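You operate a simulated robot arm through the tools that you are given. There is no shell and no other tool.

You are at the controls of a simulated two-armed robot. One attempt, no reset.

## Task
Set the length gauge to about 110 mm, clamp it and lay tube 72 in its cradle.
Fine: 2 mm either way; blue star knob at HELD; leave the gauge switched on.

Only the result counts: the job must be done as asked and must still hold three seconds after the hand-in. Knocking over, shifting, dropping, spilling or breaking anything else fails it.

## Robot
Two 7-joint arms with fingered hands on one trunk that stands fixed in place. Base frame: the origin is at the foot of the trunk, x ahead of it, y to its left, z up; the work surface is at about z = 820. Units: mm, degrees, N and s.
The left shoulder is at [70, 166, 1143], the right one opposite. With the tool pointing down near the work surface each hand reaches from about 440 to 960 mm from the base axis, measured 20 degrees to its own side. Payload 4.1 kg a hand.
The tool frame of a hand sits at the grasp point between the pads (the TCP): z along the fingers, y along the line on which they close. The tips reach 32 mm beyond it. The gripper opens to 108 mm; its body begins 38 mm behind the TCP. The gripper is a hand of 4 fingers: y runs from the thumb to the fingers, the wrist lies at [-16, -108, -186] in the tool frame, and closing takes about 1.5 s.
Orientation is that of the tool frame in the base frame, as a unit quaternion [w, x, y, z]. With the fingers straight down and the wrist toward the robot, the tool's x, y and z point along [0, 1, 0], [1, 0, 0] and [0, 0, -1] of the base frame.

## Interface
- The arms move only by the tool step_arm. It takes "left_increments", "right_increments" or both (then of equal length, played together; a hand with none holds still); each is a list of rows, each an object of numbers (a shift or turn left out is 0, a gripper value left out holds the last): "wx", "wy", "wz": the turn, a rotation vector about the tool's x, y, z in degrees; "tx", "ty", "tz": the shift along the tool's x, y, z in mm; "claw": the opening, from 0 (shut) to 1 (fully open). In form: [{"wx": .., "wy": .., "wz": .., "tx": .., "ty": .., "tz": .., "claw": ..}, ...]. A call has 1 to 20 rows; each row is the pose to reach, as a shift and turn from the pose commanded when the call began, along the tool's axes at that moment. Rows are played at 5 a second. More than 50 mm and 8.6 degrees between two rows, or a gripper value outside its range, and nothing of the call is played. Where a pose cannot be reached the arm comes as near as it can. A force on the tool above 40 N (or 10 N above the force at the start of the call, whichever is more), or a blocked arm, ends the call early, and 0.2 s more pass. Each finger travels about 45 mm/s and halts on what it meets, pressing with about 24 N; the grip force reading is that of the motor and also rises with nothing between the fingers. The clock runs only during rows and for 0.2 s after the last one: add rows that repeat a pose to give the fingers time. It gives the time, the measured TCP pose, the force on the tool (base axes), the opening and the grip force at its end, in the units of the frame above (readings bear some noise), with the torque about the TCP (base axes, N m) and any sound that the robot's microphone picked up, and new pictures: "pictures" is both (left out), scene, wrist or none (wrist: the cameras of the hands that moved).
- Cameras (640 x 400 px; columns grow to the right, rows downward): "scene" is now at [139, 12.7, 1374]; the picture's right is [0.15, -0.99, 0.00], its down [-0.56, -0.08, -0.82] and it looks along [0.82, 0.12, -0.57] (base axes); focal length 337 px, centre (320, 200). "left" rides on the left gripper at [-64, -93, -132] in its tool frame; the picture's right is [-0.80, -0.28, 0.53], its down [0.55, -0.71, 0.45] and it looks along [0.25, 0.65, 0.72] (tool axes); focal length 247 px, centre (320, 200). "right" rides on the right gripper at [64, -93, -132] in its tool frame; the picture's right is [-0.80, 0.28, -0.53], its down [-0.55, -0.71, 0.45] and it looks along [-0.25, 0.65, 0.72] (tool axes); focal length 247 px, centre (320, 200). There is no depth. A picture from a camera that has moved, and an enlarged one, comes with that camera's place and axes in the base frame and with its lens.
- move_column(by): slides the trunk up (or, below 0, down) by that many mm; the arms and the scene camera ride with it, the base frame stays. It gives what a move gives, with no picture.
- hand_shape(shape, hand): the hand has 4 fingers and takes this shape, open, in about a second: jaw (thumb against the fingers, like two jaws); tri (thumb and two fingers); tip (a fingertip pinch); poke (one finger out to press); point (the index stretched); flat (the hand flat); cup (the hand cupped); fist (a fist). The gripper value then closes the fingers along that shape, each until it touches; the sizes above hold for jaw. It gives what a move gives, with no picture.
- turn_head(pan, tilt): turns the head with the scene camera to pan (to the left, within 86 degrees either way) and tilt (down, from -29 to 69), counted from straight ahead of the robot. It gives what a move gives, and a new picture of the scene camera.
- zoom(camera, box): a new picture of the part [left, top, right, bottom] of that camera's present view, enlarged. No time passes.
- job_done(): hands the job in; it is judged then, once.

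Places have to be worked out from the pictures, the camera data and where the tool is seen. Open the grippers and draw the arms clear of the work before you hand the job in, unless the task says otherwise.

The tools are called after "Request:" by a JSON object that holds its "fn" and its "kwargs". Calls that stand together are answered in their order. step_arm: Moves the arms, as the interface text tells. Its arguments: {"type":"object","properties":{"left_increments":{"type":"array","items":{"type":"object","properties":{"wx":{"type":"number"},"wy":{"type":"number"},"wz":{"type":"number"},"tx":{"type":"number"},"ty":{"type":"number"},"tz":{"type":"number"},"claw":{"type":"number"}}}},"right_increments":{"type":"array","items":{"type":"object","properties":{"wx":{"type":"number"},"wy":{"type":"number"},"wz":{"type":"number"},"tx":{"type":"number"},"ty":{"type":"number"},"tz":{"type":"number"},"claw":{"type":"number"}}}},"pictures":{"type":"string","enum":["both","scene","wrist","none"]}},"required":[]} The other tools are called the same way: move_column (by) moves the trunk up or down; hand_shape (shape, hand) gives the hand a shape; turn_head (pan, tilt) turns the head that bears the scene camera; zoom (camera, box) takes an enlarged picture of a part of a camera's view; job_done () hands the job in.

At the start:

```text
time: 0.0
left_position: [486.9, 358.9, 1122.7]
left_tcp_rot: [0.0, 0.707, 0.708, 0.001]
left_wrist_force: [-0.9, 1.2, 1.1]
left_wrist_torque: [0.0, -0.02, 0.03]
left_width: 107.4
left_finger_force: 0.1
left_shape: jaw
right_position: [618.5, -68.3, 1120.2]
right_tcp_rot: [0.0, 0.707, 0.707, -0.001]
right_wrist_force: [0.0, -0.5, -0.5]
right_wrist_torque: [0.0, -0.02, 0.02]
right_width: 107.4
right_finger_force: 0.1
right_shape: jaw
trunk travel left (down, up): [-650.0, 290.0]
head pan, tilt (commanded): [8.4, 34.4]
```

scene: 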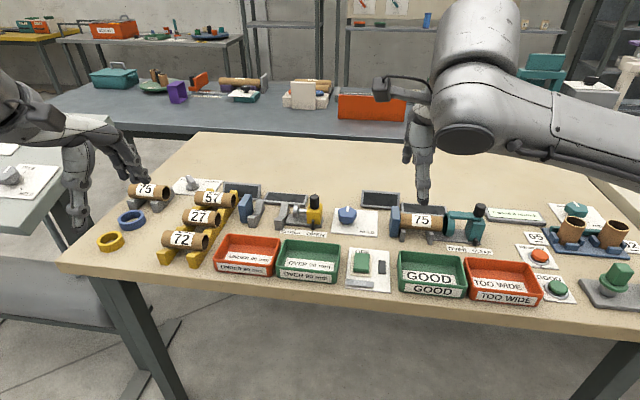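
right: 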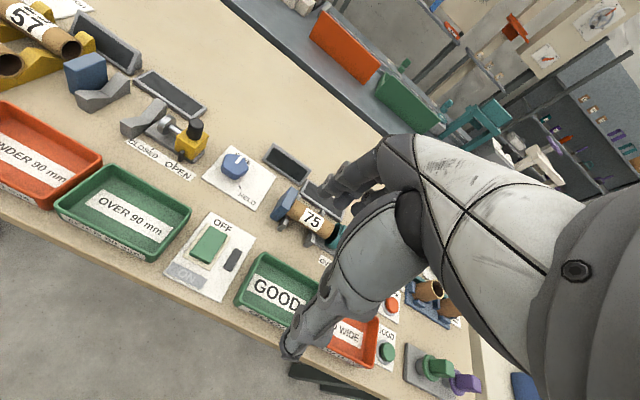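
left: 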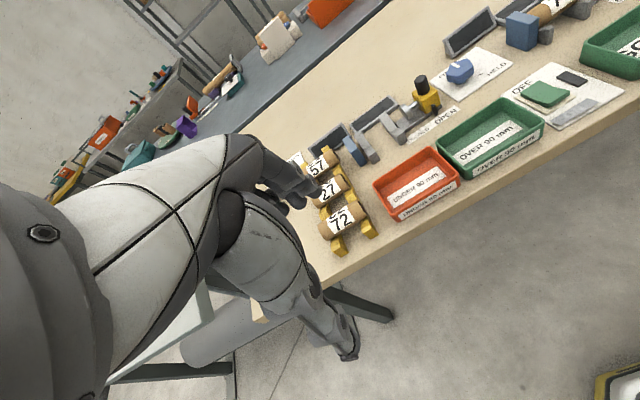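

The scene shows a bench with a length gauge at the left-centre, a diameter gauge at the right, switch plates, trays and tubes on a rack. I zoom in to read the details.

Request:
{"fn": "zoom", "kwargs": {"camera": "scene", "box": [220, 160, 400, 272]}}

Request:
{"fn": "zoom", "kwargs": {"camera": "scene", "box": [90, 160, 270, 272]}}

Request:
{"fn": "zoom", "kwargs": {"camera": "scene", "box": [320, 180, 560, 330]}}

Request:
{"fn": "zoom", "kwargs": {"camera": "left", "box": [300, 60, 500, 185]}}

Request:
{"fn": "zoom", "kwargs": {"camera": "right", "box": [60, 20, 300, 170]}}

```text
3.56 times, centred on (310, 216) of scene
camera zoom: at [139.0, 12.7, 1374.0], right [0.15, -0.99, 0.0], down [-0.56, -0.08, -0.82], along [0.82, 0.12, -0.57], focal length 1198 px, centre (356, 143)
```

zoom: 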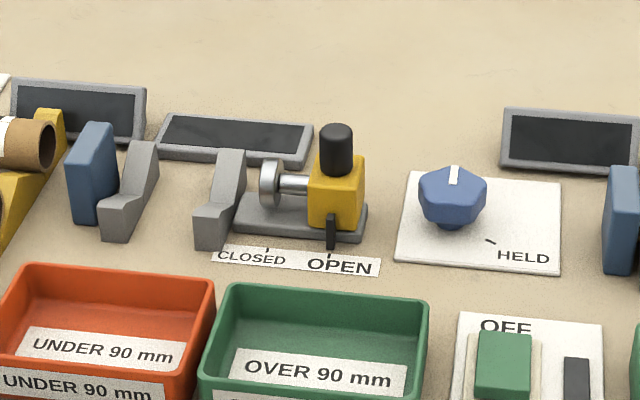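

```text
3.56 times, centred on (180, 216) of scene
camera zoom: at [139.0, 12.7, 1374.0], right [0.15, -0.99, 0.0], down [-0.56, -0.08, -0.82], along [0.82, 0.12, -0.57], focal length 1198 px, centre (818, 143)
```

zoom: 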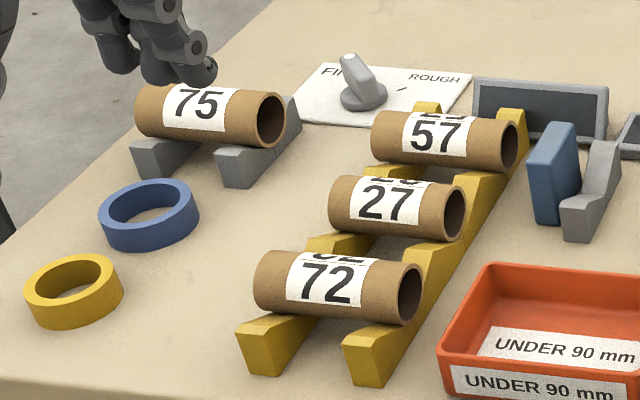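

```text
2.67 times, centred on (440, 255) of scene
camera zoom: at [139.0, 12.7, 1374.0], right [0.15, -0.99, 0.0], down [-0.56, -0.08, -0.82], along [0.82, 0.12, -0.57], focal length 899 px, centre (0, 53)
```

zoom: 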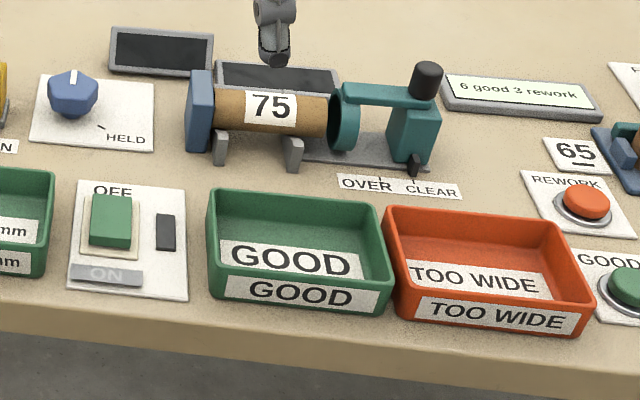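

```text
3.20 times, centred on (400, 122) of left
camera zoom: at [393.9, 295.2, 1253.1], right [-0.28, -0.8, -0.53], down [-0.71, 0.55, -0.45], along [0.65, 0.25, -0.72], focal length 790 px, centre (64, 448)
```

zoom: 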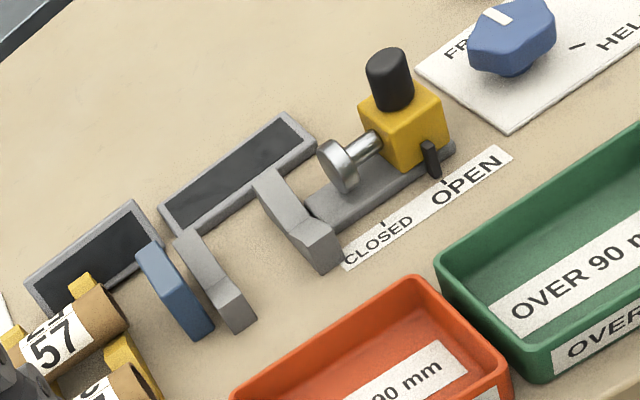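

```text
2.67 times, centred on (180, 95) of right
camera zoom: at [526.8, -3.8, 1252.8], right [0.28, -0.8, 0.53], down [-0.71, -0.55, -0.45], along [0.65, -0.25, -0.72], focal length 659 px, centre (693, 480)
```

zoom: 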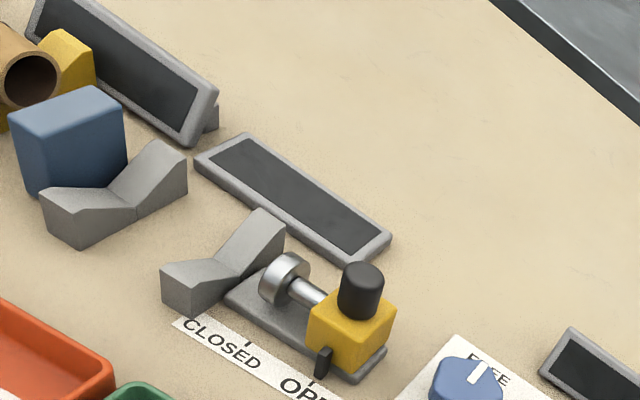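

The length gauge (blue anvil, two V-supports, yellow slide with disc, black knob) lies along y at about x=800. I look at the switch panel, the FINE/ROUGH knob, and the right part of the bench in more detail.

Request:
{"fn": "zoom", "kwargs": {"camera": "scene", "box": [330, 240, 410, 300]}}

Request:
{"fn": "zoom", "kwargs": {"camera": "scene", "box": [150, 210, 240, 270]}}

Request:
{"fn": "zoom", "kwargs": {"camera": "scene", "box": [470, 180, 640, 310]}}

Request:
{"fn": "zoom", "kwargs": {"camera": "right", "box": [160, 130, 320, 310]}}

Request:
{"fn": "zoom", "kwargs": {"camera": "left", "box": [430, 30, 640, 160]}}

```text
6.67 times, centred on (370, 270) of scene
camera zoom: at [139.0, 12.7, 1374.0], right [0.15, -0.99, 0.0], down [-0.56, -0.08, -0.82], along [0.82, 0.12, -0.57], focal length 2246 px, centre (-13, -267)
```

zoom: 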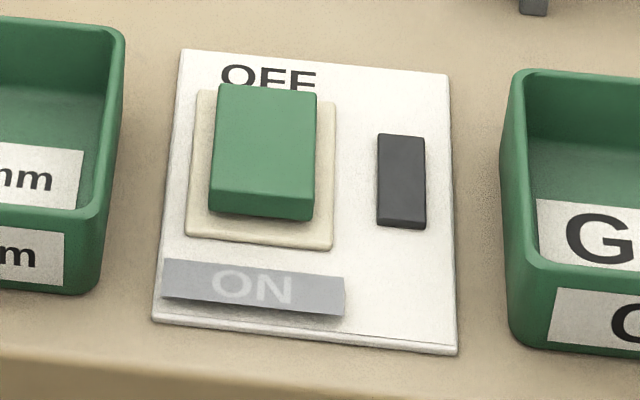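

```text
6.67 times, centred on (195, 240) of scene
camera zoom: at [139.0, 12.7, 1374.0], right [0.15, -0.99, 0.0], down [-0.56, -0.08, -0.82], along [0.82, 0.12, -0.57], focal length 2246 px, centre (1153, -67)
```

zoom: 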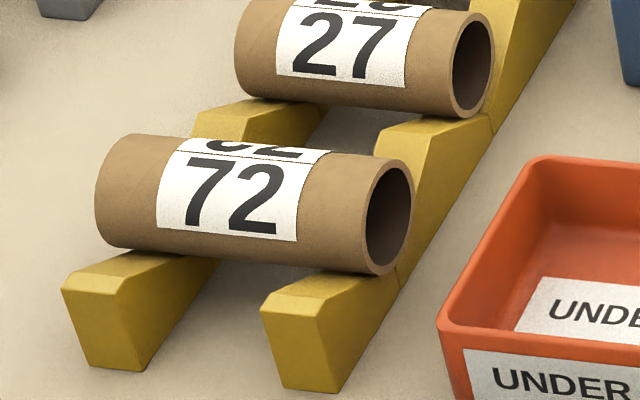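

```text
3.08 times, centred on (555, 245) of scene
camera zoom: at [139.0, 12.7, 1374.0], right [0.15, -0.99, 0.0], down [-0.56, -0.08, -0.82], along [0.82, 0.12, -0.57], focal length 1037 px, centre (-403, 62)
```

zoom: 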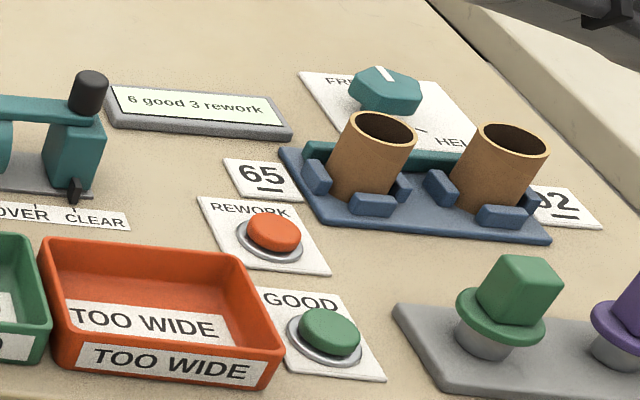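

```text
2.22 times, centred on (240, 220) of right
camera zoom: at [526.8, -3.8, 1252.8], right [0.28, -0.8, 0.53], down [-0.71, -0.55, -0.45], along [0.65, -0.25, -0.72], focal length 549 px, centre (498, 156)
```

zoom: 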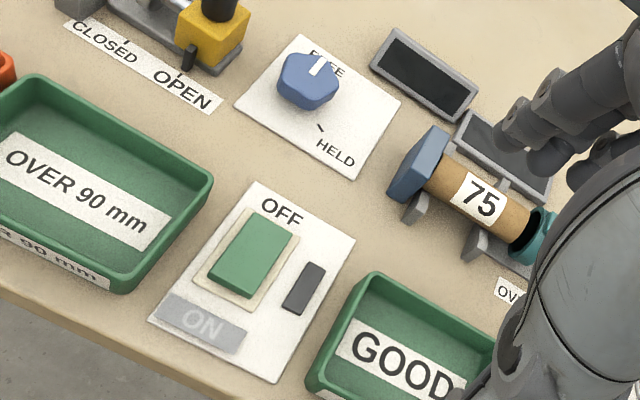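

```text
3.05 times, centred on (535, 95) of left
camera zoom: at [393.9, 295.2, 1253.1], right [-0.28, -0.8, -0.53], down [-0.71, 0.55, -0.45], along [0.65, 0.25, -0.72], focal length 753 px, centre (-335, 520)
```

zoom: 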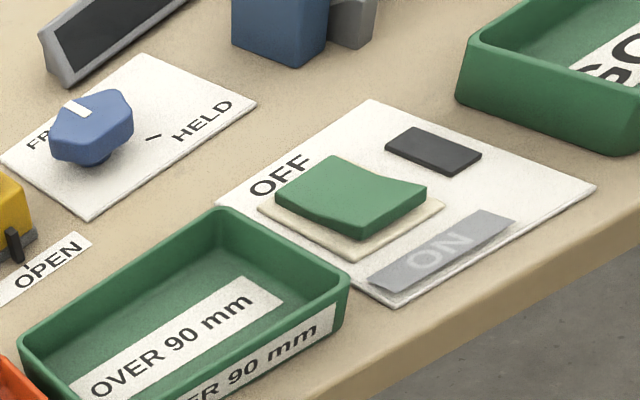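

The rocker switch has its ON end (near the robot) raised, so the gauge is off; the blue knob points to FREE. I take close zooms of the gauge, the FINE/ROUGH knob and the blue knob for measuring.

Request:
{"fn": "zoom", "kwargs": {"camera": "scene", "box": [235, 180, 335, 242]}}

Request:
{"fn": "zoom", "kwargs": {"camera": "scene", "box": [160, 165, 240, 215]}}

Request:
{"fn": "zoom", "kwargs": {"camera": "scene", "box": [320, 195, 390, 240]}}

Request:
{"fn": "zoom", "kwargs": {"camera": "left", "box": [280, 100, 400, 260]}}

Request:
{"fn": "zoom", "kwargs": {"camera": "right", "box": [80, 30, 220, 160]}}

```text
6.40 times, centred on (285, 211) of scene
camera zoom: at [139.0, 12.7, 1374.0], right [0.15, -0.99, 0.0], down [-0.56, -0.08, -0.82], along [0.82, 0.12, -0.57], focal length 2157 px, centre (544, 130)
```

zoom: 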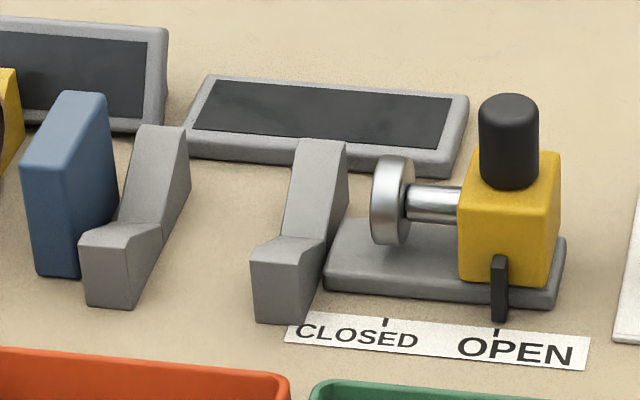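

```text
8.00 times, centred on (200, 190) of scene
camera zoom: at [139.0, 12.7, 1374.0], right [0.15, -0.99, 0.0], down [-0.56, -0.08, -0.82], along [0.82, 0.12, -0.57], focal length 2696 px, centre (1280, 280)
```

zoom: 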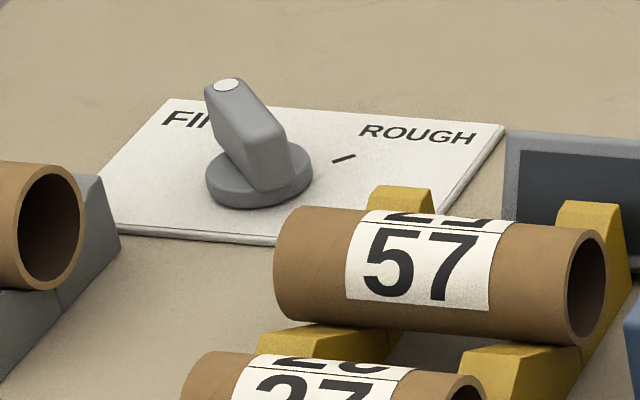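

```text
8.89 times, centred on (355, 218) of scene
camera zoom: at [139.0, 12.7, 1374.0], right [0.15, -0.99, 0.0], down [-0.56, -0.08, -0.82], along [0.82, 0.12, -0.57], focal length 2995 px, centre (9, 44)
```

zoom: 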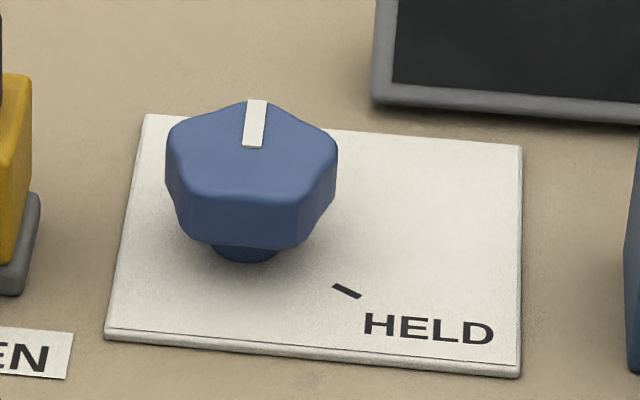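

```text
2.50 times, centred on (340, 180) of left
camera zoom: at [393.9, 295.2, 1253.1], right [-0.28, -0.8, -0.53], down [-0.71, 0.55, -0.45], along [0.65, 0.25, -0.72], focal length 617 px, centre (270, 250)
```

zoom: 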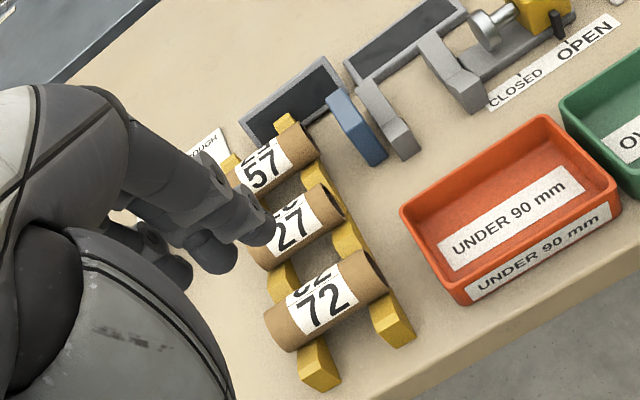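

```text
3.08 times, centred on (150, 95) of right
camera zoom: at [526.8, -3.8, 1252.8], right [0.28, -0.8, 0.53], down [-0.71, -0.55, -0.45], along [0.65, -0.25, -0.72], focal length 760 px, centre (843, 523)
```

zoom: 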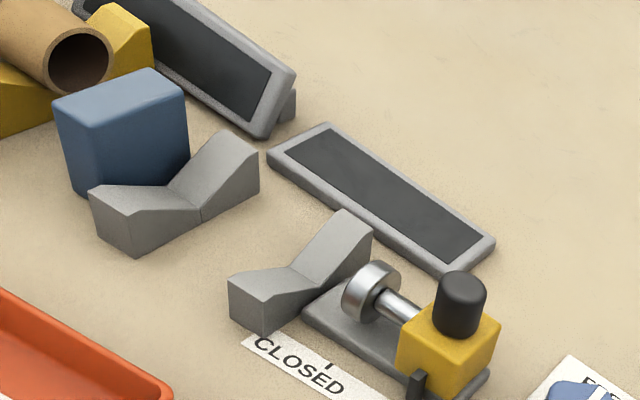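

The gauge geometry: anvil face y≈305, disc face y≈180 (gap about 125 at OPEN), knob on the slide at (826,128), tube axis line x≈825. First I give the right hand the poke shape and look at where its fingertip is, to press the rocker.

Request:
{"fn": "hand_shape", "kwargs": {"shape": "poke", "hand": "right"}}

Request:
{"fn": "step_arm", "kwargs": {"right_increments": [{"tx": 0}], "pictures": "both"}}

```text
time: 0.9
left_position: [487.7, 359.7, 1121.3]
left_tcp_rot: [0.0, 0.707, 0.708, 0.0]
left_wrist_force: [0.9, -0.1, 0.2]
left_wrist_torque: [0.01, 0.02, 0.02]
left_width: 107.3
left_finger_force: 0.0
left_shape: jaw
right_position: [618.6, -67.5, 1120.7]
right_tcp_rot: [0.0, 0.707, 0.708, 0.0]
right_wrist_force: [0.4, -0.6, -0.8]
right_wrist_torque: [0.03, -0.02, -0.06]
right_width: 0.0
right_finger_force: 0.0
right_shape: poke
trunk travel left (down, up): [-650.0, 290.0]
head pan, tilt (commanded): [8.4, 34.4]
```

```text
time: 1.3
left_position: [488.4, 359.8, 1122.3]
left_tcp_rot: [-0.001, 0.707, 0.708, 0.0]
left_wrist_force: [-0.4, 0.1, -0.1]
left_wrist_torque: [-0.01, 0.0, 0.02]
left_width: 107.6
left_finger_force: 0.0
left_shape: jaw
right_position: [617.6, -67.7, 1120.8]
right_tcp_rot: [0.0, 0.707, 0.707, 0.0]
right_wrist_force: [0.4, -0.5, 0.8]
right_wrist_torque: [0.0, 0.02, -0.03]
right_width: 0.1
right_finger_force: 0.1
right_shape: poke
trunk travel left (down, up): [-650.0, 290.0]
head pan, tilt (commanded): [8.4, 34.4]
camera scene: at [139.0, 12.7, 1374.0], right [0.15, -0.99, 0.0], down [-0.56, -0.08, -0.82], along [0.82, 0.12, -0.57], focal length 337 px, centre (320, 200)
camera right: at [526.8, -3.8, 1252.8], right [0.28, -0.8, 0.53], down [-0.71, -0.55, -0.45], along [0.65, -0.25, -0.72], focal length 247 px, centre (320, 200)
```

scene: 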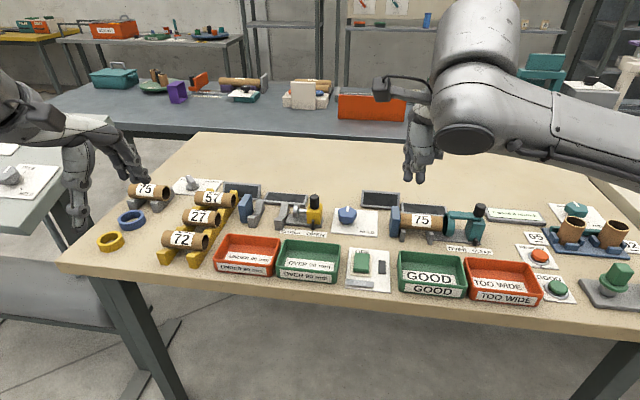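
right: 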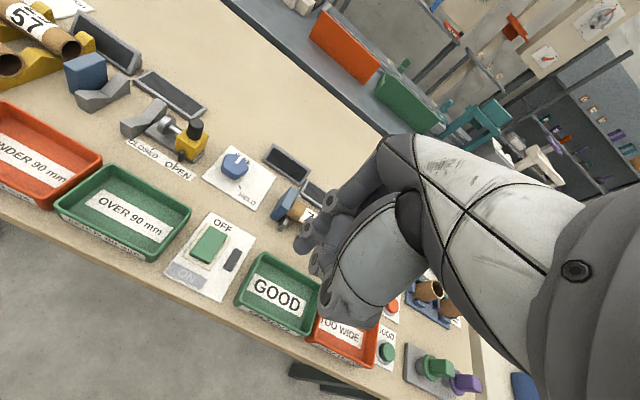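

Request:
{"fn": "zoom", "kwargs": {"camera": "right", "box": [270, 170, 430, 350]}}

Request:
{"fn": "zoom", "kwargs": {"camera": "scene", "box": [360, 60, 500, 200]}}

```text
2.22 times, centred on (350, 260) of right
camera zoom: at [526.8, -3.8, 1252.8], right [0.28, -0.8, 0.53], down [-0.71, -0.55, -0.45], along [0.65, -0.25, -0.72], focal length 549 px, centre (253, 67)
```

zoom: 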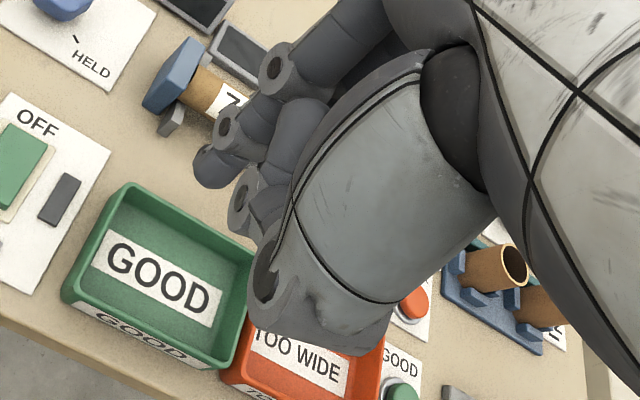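

```text
2.86 times, centred on (430, 130) of scene
camera zoom: at [139.0, 12.7, 1374.0], right [0.15, -0.99, 0.0], down [-0.56, -0.08, -0.82], along [0.82, 0.12, -0.57], focal length 963 px, centre (6, 400)
```

zoom: 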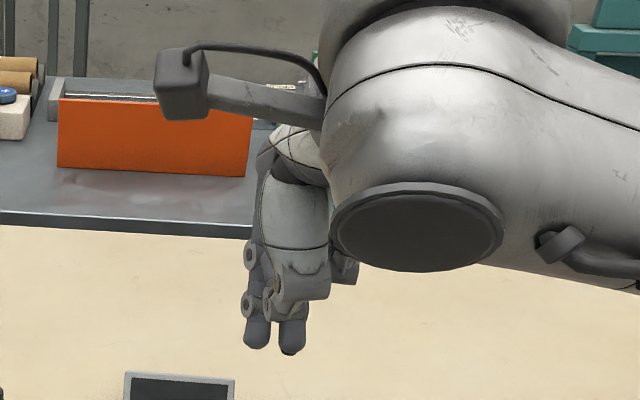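

In the poke shape two fingertips seem close together about 28 mm beyond the TCP. I check whether "point" gives a clearer single fingertip.

Request:
{"fn": "hand_shape", "kwargs": {"shape": "point", "hand": "right"}}

Request:
{"fn": "zoom", "kwargs": {"camera": "right", "box": [240, 120, 430, 350]}}

Request:
{"fn": "zoom", "kwargs": {"camera": "scene", "box": [360, 60, 500, 220]}}

```text
time: 2.2
left_position: [487.8, 359.7, 1122.3]
left_tcp_rot: [0.0, 0.706, 0.708, 0.0]
left_wrist_force: [-1.0, -0.4, 0.1]
left_wrist_torque: [0.02, 0.0, -0.01]
left_width: 107.9
left_finger_force: 0.2
left_shape: jaw
right_position: [618.1, -67.4, 1121.9]
right_tcp_rot: [-0.001, 0.707, 0.708, -0.001]
right_wrist_force: [-0.6, -0.3, -0.2]
right_wrist_torque: [-0.04, 0.0, -0.07]
right_width: 0.0
right_finger_force: 0.0
right_shape: point
trunk travel left (down, up): [-650.0, 290.0]
head pan, tilt (commanded): [8.4, 34.4]
```

```text
1.74 times, centred on (335, 235) of right
camera zoom: at [526.8, -3.8, 1252.8], right [0.28, -0.8, 0.53], down [-0.71, -0.55, -0.45], along [0.65, -0.25, -0.72], focal length 430 px, centre (294, 139)
```

zoom: 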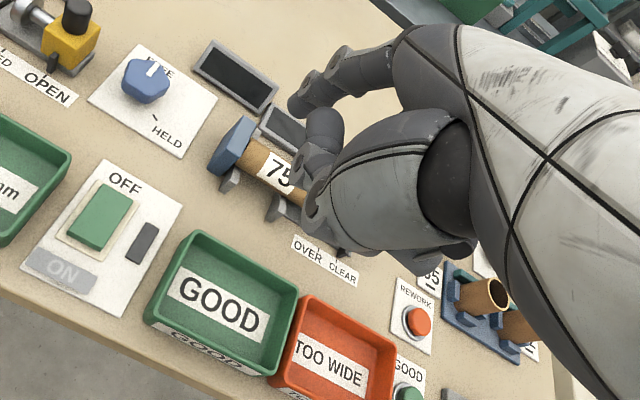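

```text
2.50 times, centred on (430, 140) of scene
camera zoom: at [139.0, 12.7, 1374.0], right [0.15, -0.99, 0.0], down [-0.56, -0.08, -0.82], along [0.82, 0.12, -0.57], focal length 842 px, centre (45, 350)
```

zoom: 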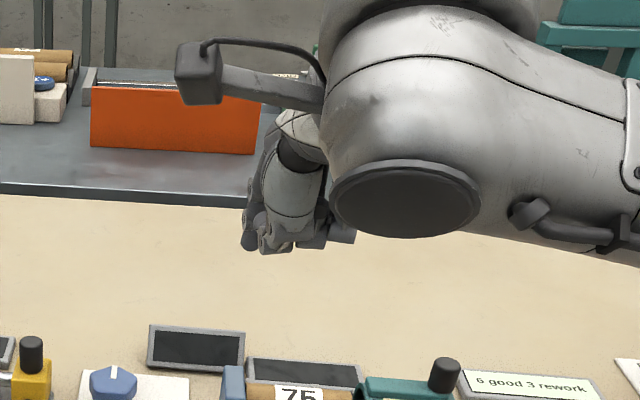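

Poke is better (tips pointing down). I return to poke and move the right hand above the rocker's near (ON) end at about x=674, y=0, staying about 90 mm above for a look.

Request:
{"fn": "hand_shape", "kwargs": {"shape": "poke", "hand": "right"}}

Request:
{"fn": "step_arm", "kwargs": {"right_increments": [{"tx": 20, "ty": 15, "tz": 30}, {"tx": 40, "ty": 30, "tz": 60}, {"tx": 60, "ty": 45, "tz": 90}, {"tx": 68, "ty": 56, "tz": 125}, {"tx": 68, "ty": 56, "tz": 160}, {"tx": 68, "ty": 56, "tz": 160}], "pictures": "both"}}

```text
time: 3.1
left_position: [487.8, 359.4, 1121.7]
left_tcp_rot: [0.001, 0.706, 0.708, 0.0]
left_wrist_force: [-0.1, 0.9, 0.1]
left_wrist_torque: [-0.04, -0.01, -0.02]
left_width: 107.7
left_finger_force: 0.1
left_shape: jaw
right_position: [618.8, -68.0, 1120.8]
right_tcp_rot: [0.001, 0.706, 0.708, 0.0]
right_wrist_force: [-0.2, 0.0, 0.1]
right_wrist_torque: [-0.04, -0.02, 0.01]
right_width: 0.0
right_finger_force: 0.1
right_shape: poke
trunk travel left (down, up): [-650.0, 290.0]
head pan, tilt (commanded): [8.4, 34.4]
```

```text
time: 4.5
left_position: [486.8, 359.7, 1122.2]
left_tcp_rot: [0.0, 0.706, 0.708, 0.0]
left_wrist_force: [-0.2, -0.3, 0.0]
left_wrist_torque: [0.01, -0.01, -0.02]
left_width: 107.7
left_finger_force: 0.0
left_shape: jaw
right_position: [674.0, 0.2, 960.5]
right_tcp_rot: [0.0, 0.706, 0.708, -0.001]
right_wrist_force: [0.9, 0.9, -0.3]
right_wrist_torque: [0.01, -0.01, 0.04]
right_width: 0.0
right_finger_force: 0.0
right_shape: poke
trunk travel left (down, up): [-650.0, 290.0]
head pan, tilt (commanded): [8.4, 34.4]
camera scene: at [138.9, 13.1, 1374.0], right [0.15, -0.99, 0.0], down [-0.56, -0.08, -0.82], along [0.82, 0.12, -0.57], focal length 337 px, centre (320, 200)
camera right: at [582.6, 64.6, 1092.7], right [0.28, -0.8, 0.53], down [-0.71, -0.55, -0.45], along [0.65, -0.25, -0.72], focal length 247 px, centre (320, 200)
```

scene: 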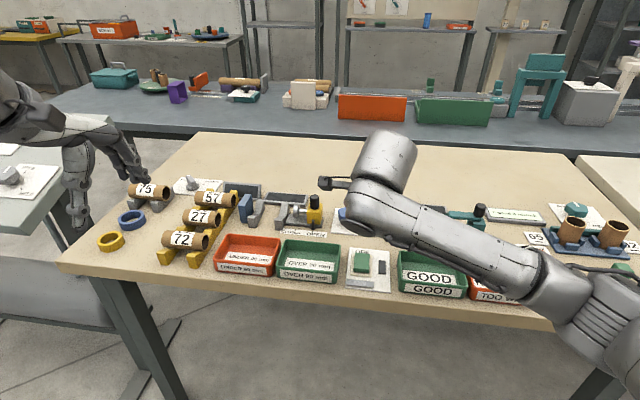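
right: 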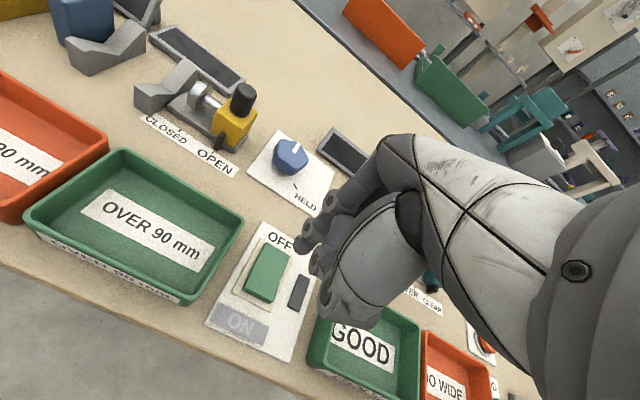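

The right forearm hides the hand from the scene camera, so I use the wrist camera; zooming on fingertip and rocker.

Request:
{"fn": "zoom", "kwargs": {"camera": "right", "box": [190, 180, 430, 340]}}

Request:
{"fn": "zoom", "kwargs": {"camera": "scene", "box": [300, 130, 480, 300]}}

```text
2.50 times, centred on (310, 260) of right
camera zoom: at [582.6, 64.6, 1092.7], right [0.28, -0.8, 0.53], down [-0.71, -0.55, -0.45], along [0.65, -0.25, -0.72], focal length 617 px, centre (345, 50)
```

zoom: 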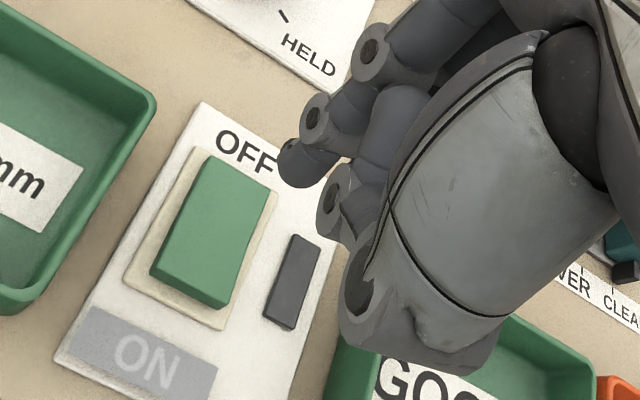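

```text
2.35 times, centred on (390, 215) of scene
camera zoom: at [138.9, 13.1, 1374.0], right [0.15, -0.99, 0.0], down [-0.56, -0.08, -0.82], along [0.82, 0.12, -0.57], focal length 793 px, centre (155, 165)
```

zoom: 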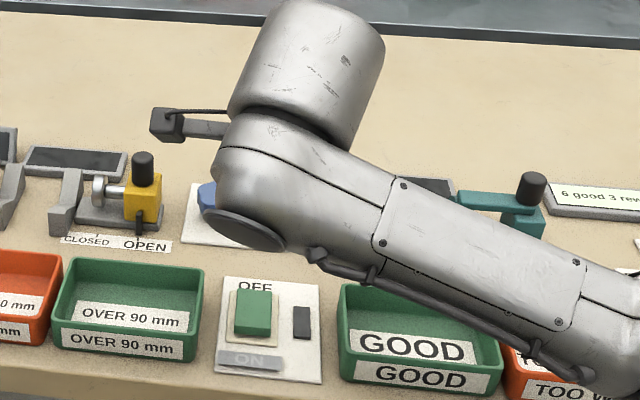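

The wrist view agrees: rocker near edge x≈662, y≈0, far edge x≈718. I lower straight down to just above it (tips about z=842).

Request:
{"fn": "step_arm", "kwargs": {"right_increments": [{"tz": 30}, {"tz": 60}, {"tz": 80}, {"tz": 90}, {"tz": 90}], "pictures": "wrist"}}

Request:
{"fn": "zoom", "kwargs": {"camera": "right", "box": [190, 180, 430, 340]}}

```text
time: 5.7
left_position: [488.0, 360.6, 1121.9]
left_tcp_rot: [0.0, 0.706, 0.708, -0.001]
left_wrist_force: [-0.5, 0.4, -0.7]
left_wrist_torque: [0.0, 0.03, -0.02]
left_width: 107.5
left_finger_force: 0.1
left_shape: jaw
right_position: [675.2, -0.9, 871.7]
right_tcp_rot: [-0.002, 0.707, 0.708, 0.0]
right_wrist_force: [0.1, 0.4, 0.7]
right_wrist_torque: [0.02, -0.01, 0.02]
right_width: 0.0
right_finger_force: 0.0
right_shape: poke
trunk travel left (down, up): [-650.0, 290.0]
head pan, tilt (commanded): [8.4, 34.4]
heard: click
camera right: at [583.1, 64.2, 1003.4], right [0.28, -0.8, 0.53], down [-0.71, -0.55, -0.45], along [0.65, -0.25, -0.72], focal length 247 px, centre (320, 200)
```

right: 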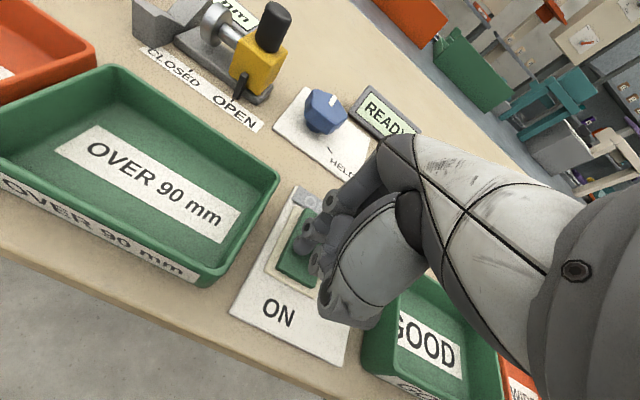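

```text
2.50 times, centred on (310, 260) of right
camera zoom: at [583.1, 64.2, 1003.4], right [0.28, -0.8, 0.53], down [-0.71, -0.55, -0.45], along [0.65, -0.25, -0.72], focal length 617 px, centre (345, 50)
```

zoom: 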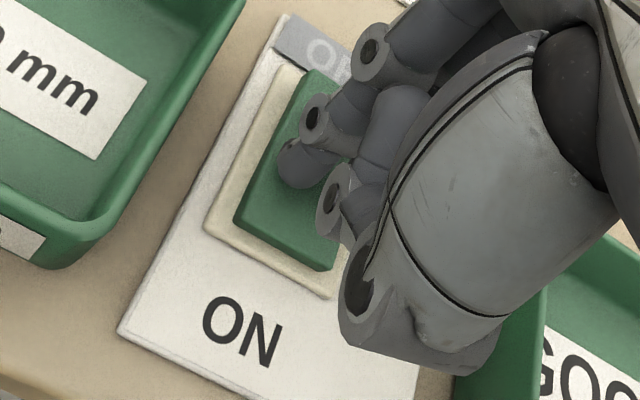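

A click was heard, the ON label is now shown and displays lit ("READY", "... mm"). I lift the right hand straight up and back so the scene camera can read the displays.

Request:
{"fn": "step_arm", "kwargs": {"right_increments": [{"tz": -30}, {"tz": -70}, {"tz": -110}, {"tz": -140, "tx": -30}, {"tz": -160, "tx": -70, "ty": -20}, {"tz": -170, "tx": -110, "ty": -40}, {"tz": -180, "tx": -140, "ty": -60}, {"tz": -180, "tx": -140, "ty": -60}], "pictures": "scene"}}

Request:
{"fn": "zoom", "kwargs": {"camera": "scene", "box": [210, 165, 410, 290]}}

```text
time: 7.5
left_position: [488.6, 360.9, 1121.2]
left_tcp_rot: [0.0, 0.706, 0.708, 0.0]
left_wrist_force: [0.4, -0.4, -0.3]
left_wrist_torque: [-0.02, 0.04, 0.01]
left_width: 108.0
left_finger_force: 0.0
left_shape: jaw
right_position: [613.9, -139.8, 1050.9]
right_tcp_rot: [0.0, 0.706, 0.708, 0.0]
right_wrist_force: [-0.2, 0.2, -0.1]
right_wrist_torque: [-0.03, 0.01, 0.0]
right_width: 0.1
right_finger_force: 0.0
right_shape: poke
trunk travel left (down, up): [-650.0, 290.0]
head pan, tilt (commanded): [8.4, 34.4]
camera scene: at [139.6, 13.5, 1373.9], right [0.15, -0.99, 0.0], down [-0.56, -0.08, -0.82], along [0.82, 0.12, -0.57], focal length 337 px, centre (320, 200)
```

scene: 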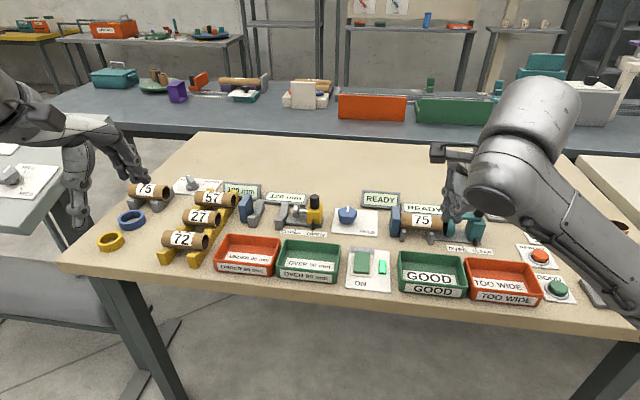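

```text
3.20 times, centred on (310, 228) of scene
camera zoom: at [139.6, 13.5, 1373.9], right [0.15, -0.99, 0.0], down [-0.56, -0.08, -0.82], along [0.82, 0.12, -0.57], focal length 1078 px, centre (352, 112)
```

zoom: 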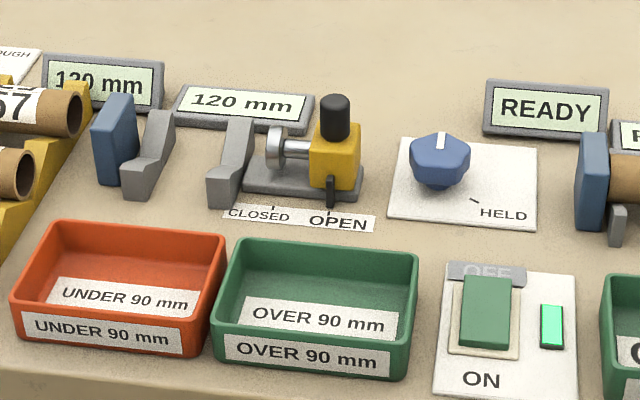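

The gauge is on; lamp is green. Displays show about 120 mm; I zoom in to read both precisely and check the FINE/ROUGH lever.

Request:
{"fn": "zoom", "kwargs": {"camera": "scene", "box": [215, 175, 315, 220]}}

Request:
{"fn": "zoom", "kwargs": {"camera": "scene", "box": [165, 170, 265, 215]}}

Request:
{"fn": "zoom", "kwargs": {"camera": "scene", "box": [350, 180, 450, 225]}}

```text
6.40 times, centred on (265, 198) of scene
camera zoom: at [139.6, 13.5, 1373.9], right [0.15, -0.99, 0.0], down [-0.56, -0.08, -0.82], along [0.82, 0.12, -0.57], focal length 2157 px, centre (672, 216)
```

zoom: 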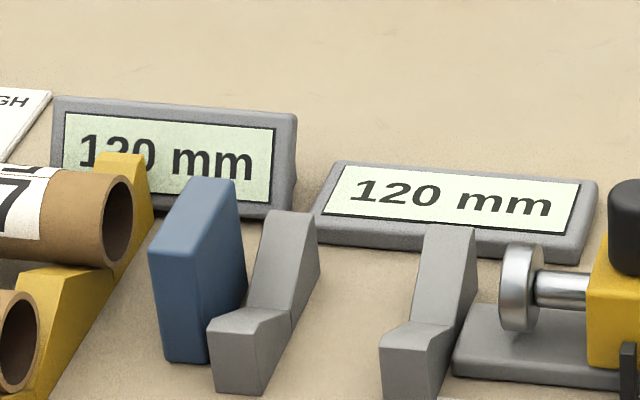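

```text
6.40 times, centred on (215, 192) of scene
camera zoom: at [139.6, 13.5, 1373.9], right [0.15, -0.99, 0.0], down [-0.56, -0.08, -0.82], along [0.82, 0.12, -0.57], focal length 2157 px, centre (992, 248)
```

zoom: 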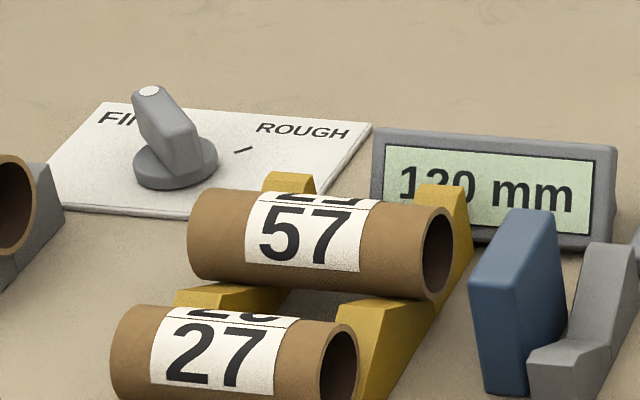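

```text
6.40 times, centred on (400, 202) of scene
camera zoom: at [139.6, 13.5, 1373.9], right [0.15, -0.99, 0.0], down [-0.56, -0.08, -0.82], along [0.82, 0.12, -0.57], focal length 2157 px, centre (-192, 184)
```

zoom: 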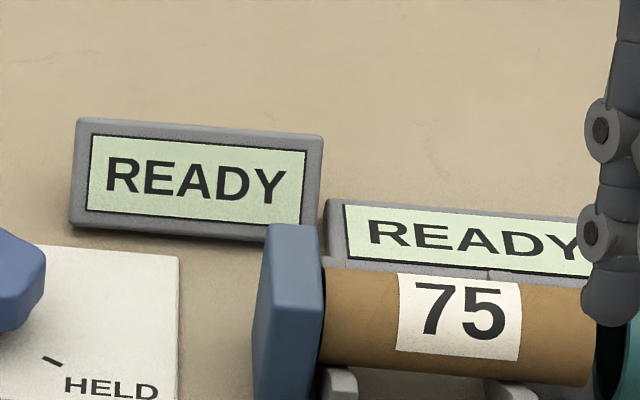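

Both displays read 120 mm and the lever is at FINE, so the slide must move about 10 mm toward the anvil (+y). I bring the left hand above the slide's black knob at (826,128) with the jaw partly open.

Request:
{"fn": "step_arm", "kwargs": {"left_increments": [{"tx": -20, "ty": 30, "tz": 0, "claw": 0.6}, {"tx": -45, "ty": 65}, {"tx": -70, "ty": 100}, {"tx": -95, "ty": 135}, {"tx": -120, "ty": 170}, {"tx": -145, "ty": 205, "tz": 10}, {"tx": -170, "ty": 240, "tz": 30}, {"tx": -195, "ty": 275, "tz": 55}, {"tx": -215, "ty": 310, "tz": 85}, {"tx": -232, "ty": 338, "tz": 115}, {"tx": -232, "ty": 338, "tz": 145}, {"tx": -232, "ty": 338, "tz": 145}], "pictures": "both"}}

Request:
{"fn": "zoom", "kwargs": {"camera": "scene", "box": [215, 120, 375, 240]}}

Request:
{"fn": "zoom", "kwargs": {"camera": "right", "box": [0, 0, 320, 200]}}

```text
refused: row 9 steps farther than a row can; nothing moved
```

```text
3.33 times, centred on (295, 180) of scene
camera zoom: at [139.6, 13.5, 1373.9], right [0.15, -0.99, 0.0], down [-0.56, -0.08, -0.82], along [0.82, 0.12, -0.57], focal length 1123 px, centre (403, 267)
```

zoom: 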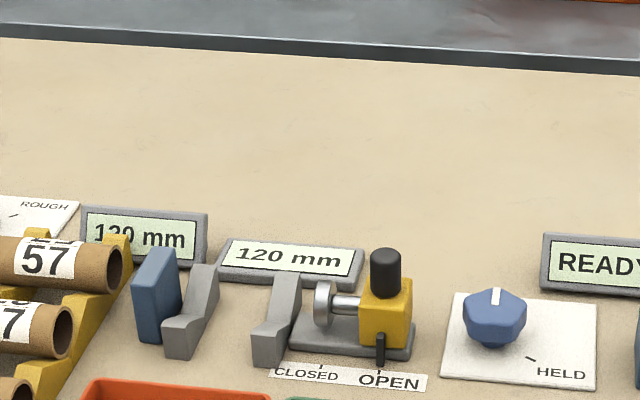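

```text
2.00 times, centred on (160, 100) of right
camera zoom: at [523.5, -75.2, 1182.7], right [0.28, -0.8, 0.53], down [-0.71, -0.55, -0.45], along [0.65, -0.25, -0.72], focal length 494 px, centre (640, 400)
```

zoom: 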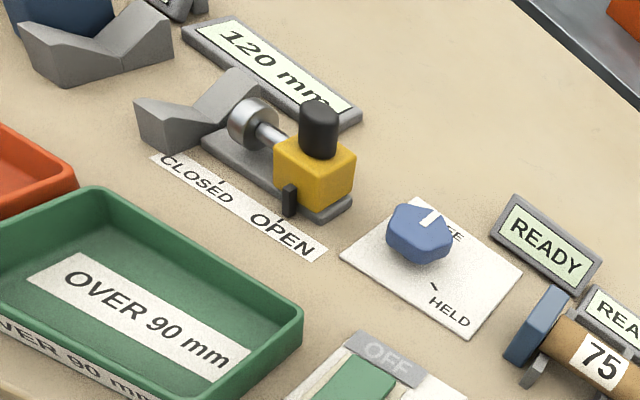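

The last call was refused for one oversized row. The right wrist camera confirms the knob at about (827,127,909 top); I redo the approach with smaller rows.

Request:
{"fn": "step_arm", "kwargs": {"left_increments": [{"tx": -20, "ty": 30, "tz": 0, "claw": 0.6}, {"tx": -43, "ty": 63}, {"tx": -66, "ty": 96}, {"tx": -89, "ty": 129}, {"tx": -112, "ty": 162}, {"tx": -135, "ty": 195, "tz": 5}, {"tx": -158, "ty": 228, "tz": 15}, {"tx": -181, "ty": 261, "tz": 30}, {"tx": -200, "ty": 290, "tz": 50}, {"tx": -217, "ty": 315, "tz": 75}, {"tx": -228, "ty": 332, "tz": 100}, {"tx": -232, "ty": 338, "tz": 125}, {"tx": -232, "ty": 338, "tz": 145}, {"tx": -232, "ty": 338, "tz": 145}], "pictures": "both"}}

Request:
{"fn": "zoom", "kwargs": {"camera": "scene", "box": [215, 120, 375, 240]}}

Request:
{"fn": "zoom", "kwargs": {"camera": "right", "box": [0, 0, 320, 200]}}

```text
time: 10.5
left_position: [826.0, 128.2, 976.5]
left_tcp_rot: [0.0, 0.707, 0.707, 0.0]
left_wrist_force: [-0.2, 0.3, 0.4]
left_wrist_torque: [0.02, 0.0, 0.02]
left_width: 65.0
left_finger_force: 0.1
left_shape: jaw
right_position: [614.8, -140.2, 1050.5]
right_tcp_rot: [0.0, 0.707, 0.708, 0.0]
right_wrist_force: [0.2, -0.2, 0.7]
right_wrist_torque: [0.01, -0.01, 0.0]
right_width: 0.0
right_finger_force: 0.0
right_shape: poke
trunk travel left (down, up): [-650.0, 290.0]
head pan, tilt (commanded): [8.4, 34.4]
camera scene: at [138.9, 12.5, 1374.0], right [0.15, -0.99, 0.0], down [-0.56, -0.08, -0.82], along [0.82, 0.12, -0.57], focal length 337 px, centre (320, 200)
camera left: at [732.2, 63.5, 1108.4], right [-0.28, -0.8, -0.53], down [-0.71, 0.55, -0.45], along [0.65, 0.25, -0.72], focal length 247 px, centre (320, 200)
```

scene: 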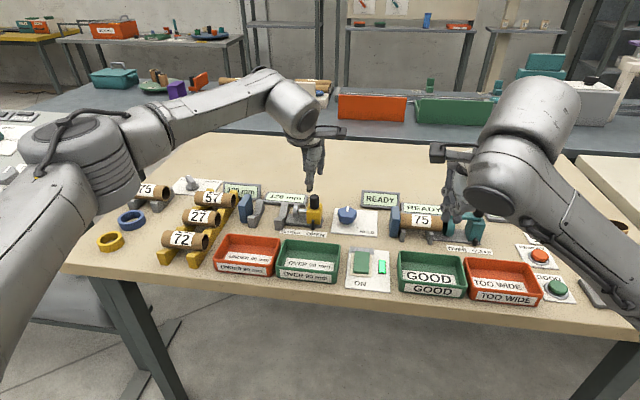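
left: 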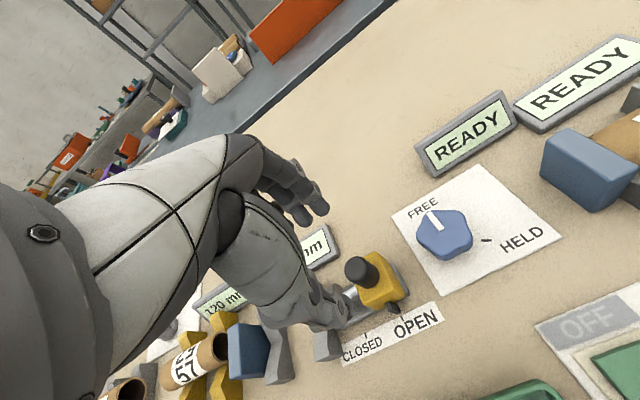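

```text
3.33 times, centred on (295, 180) of scene
camera zoom: at [138.9, 12.5, 1374.0], right [0.15, -0.99, 0.0], down [-0.56, -0.08, -0.82], along [0.82, 0.12, -0.57], focal length 1123 px, centre (403, 267)
```

zoom: 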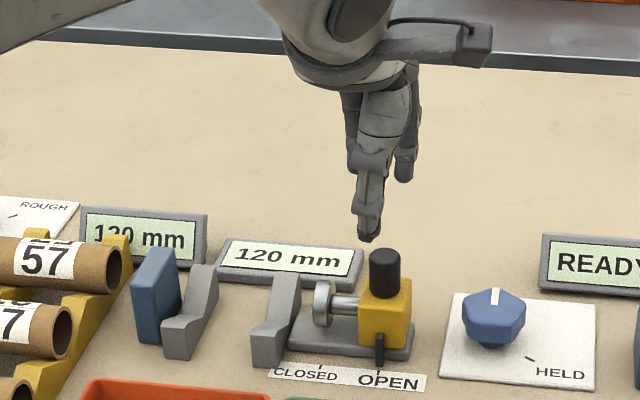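

```text
2.00 times, centred on (160, 100) of right
camera zoom: at [523.2, -75.8, 1182.9], right [0.28, -0.8, 0.53], down [-0.71, -0.55, -0.45], along [0.65, -0.25, -0.72], focal length 494 px, centre (640, 400)
```

zoom: 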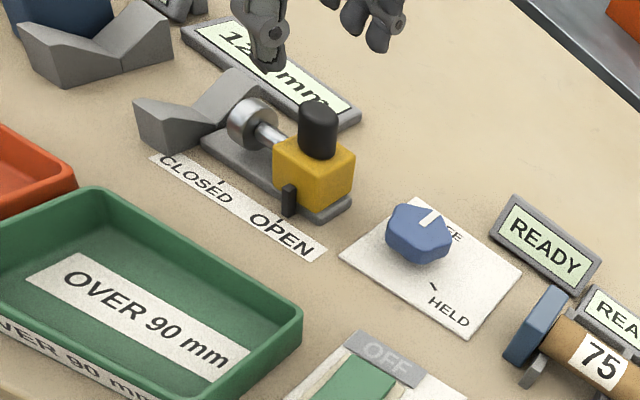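

The hand is centred over the knob (thumb at near side, fingers at far side), displays visible. I shift 4 mm toward -y to centre the thumb on the knob and lower to TCP z≈911 so the tips stay above the yellow block.

Request:
{"fn": "step_arm", "kwargs": {"left_increments": [{"tx": -4, "tz": 25}, {"tx": -4, "tz": 45}, {"tx": -4, "tz": 58}, {"tx": -4, "tz": 65}, {"tx": -4, "tz": 65}], "pictures": "scene"}}

Request:
{"fn": "zoom", "kwargs": {"camera": "scene", "box": [235, 150, 355, 240]}}

Request:
{"fn": "zoom", "kwargs": {"camera": "right", "box": [20, 0, 260, 150]}}

```text
time: 11.7
left_position: [826.1, 122.8, 911.5]
left_tcp_rot: [-0.001, 0.707, 0.707, 0.0]
left_wrist_force: [0.6, -0.1, 0.5]
left_wrist_torque: [-0.01, 0.0, -0.01]
left_width: 65.0
left_finger_force: 0.0
left_shape: jaw
right_position: [614.2, -139.6, 1051.1]
right_tcp_rot: [0.001, 0.707, 0.707, 0.0]
right_wrist_force: [-0.3, -0.2, 0.6]
right_wrist_torque: [-0.01, -0.05, -0.02]
right_width: 0.2
right_finger_force: 0.0
right_shape: poke
trunk travel left (down, up): [-650.0, 290.0]
head pan, tilt (commanded): [8.4, 34.4]
camera scene: at [139.0, 12.6, 1374.0], right [0.15, -0.99, 0.0], down [-0.56, -0.08, -0.82], along [0.82, 0.12, -0.57], focal length 337 px, centre (320, 200)
```

scene: 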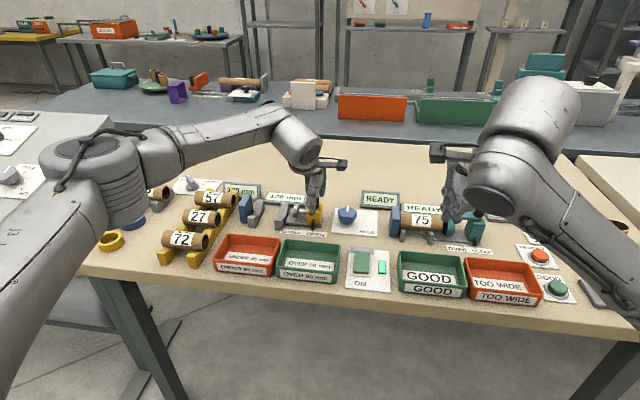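

```text
4.44 times, centred on (295, 195) of scene
camera zoom: at [139.0, 12.6, 1374.0], right [0.15, -0.99, 0.0], down [-0.56, -0.08, -0.82], along [0.82, 0.12, -0.57], focal length 1498 px, centre (431, 222)
```

zoom: 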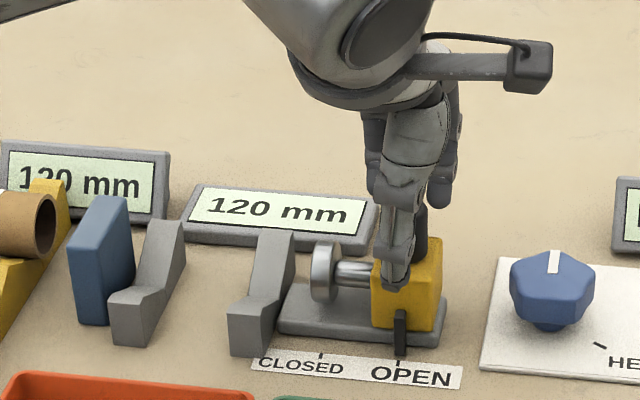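

```text
2.67 times, centred on (140, 75) of right
camera zoom: at [523.3, -75.7, 1182.9], right [0.28, -0.8, 0.53], down [-0.71, -0.55, -0.45], along [0.65, -0.25, -0.72], focal length 659 px, centre (800, 533)
```

zoom: 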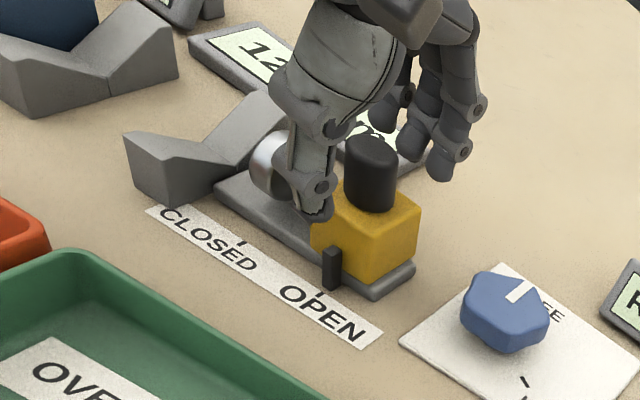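

Thumb and fingers straddle the knob with tips just above the block. I close the gripper on the knob.

Request:
{"fn": "step_arm", "kwargs": {"left_increments": [{"claw": 0.4}, {"claw": 0.3}, {"claw": 0.2}, {"claw": 0.1}, {"claw": 0.1}, {"claw": 0.1}, {"claw": 0.1}], "pictures": "scene"}}

Request:
{"fn": "zoom", "kwargs": {"camera": "scene", "box": [235, 150, 355, 240]}}

Request:
{"fn": "zoom", "kwargs": {"camera": "right", "box": [20, 0, 260, 150]}}

```text
time: 13.3
left_position: [824.2, 124.4, 910.8]
left_tcp_rot: [0.0, 0.706, 0.708, -0.001]
left_wrist_force: [-3.3, -1.4, -1.7]
left_wrist_torque: [-0.02, 0.08, -0.03]
left_width: 14.7
left_finger_force: 24.0
left_shape: jaw
right_position: [616.3, -140.2, 1050.8]
right_tcp_rot: [0.001, 0.707, 0.707, 0.0]
right_wrist_force: [0.1, 0.0, 0.0]
right_wrist_torque: [-0.02, 0.03, 0.02]
right_width: 0.0
right_finger_force: 0.1
right_shape: poke
trunk travel left (down, up): [-650.0, 290.0]
head pan, tilt (commanded): [8.4, 34.4]
camera scene: at [138.9, 12.6, 1374.0], right [0.15, -0.99, 0.0], down [-0.56, -0.08, -0.82], along [0.82, 0.12, -0.57], focal length 337 px, centre (320, 200)
```

scene: 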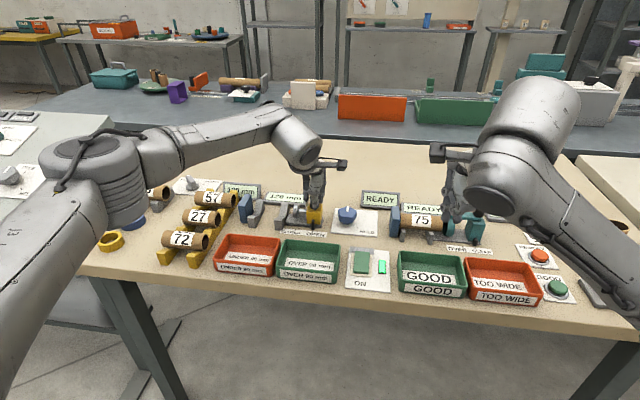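

```text
4.44 times, centred on (295, 195) of scene
camera zoom: at [138.9, 12.6, 1374.0], right [0.15, -0.99, 0.0], down [-0.56, -0.08, -0.82], along [0.82, 0.12, -0.57], focal length 1498 px, centre (431, 222)
```

zoom: 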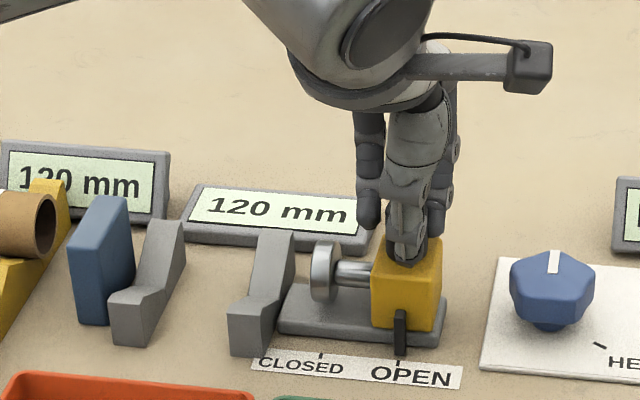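

```text
2.67 times, centred on (140, 75) of right
camera zoom: at [523.2, -75.7, 1182.9], right [0.28, -0.8, 0.53], down [-0.71, -0.55, -0.45], along [0.65, -0.25, -0.72], focal length 659 px, centre (800, 533)
```

zoom: 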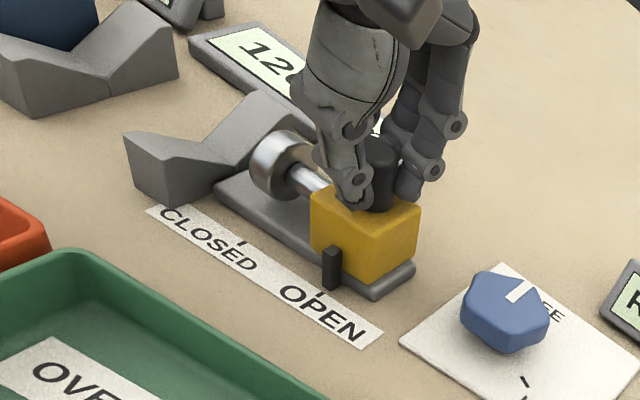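

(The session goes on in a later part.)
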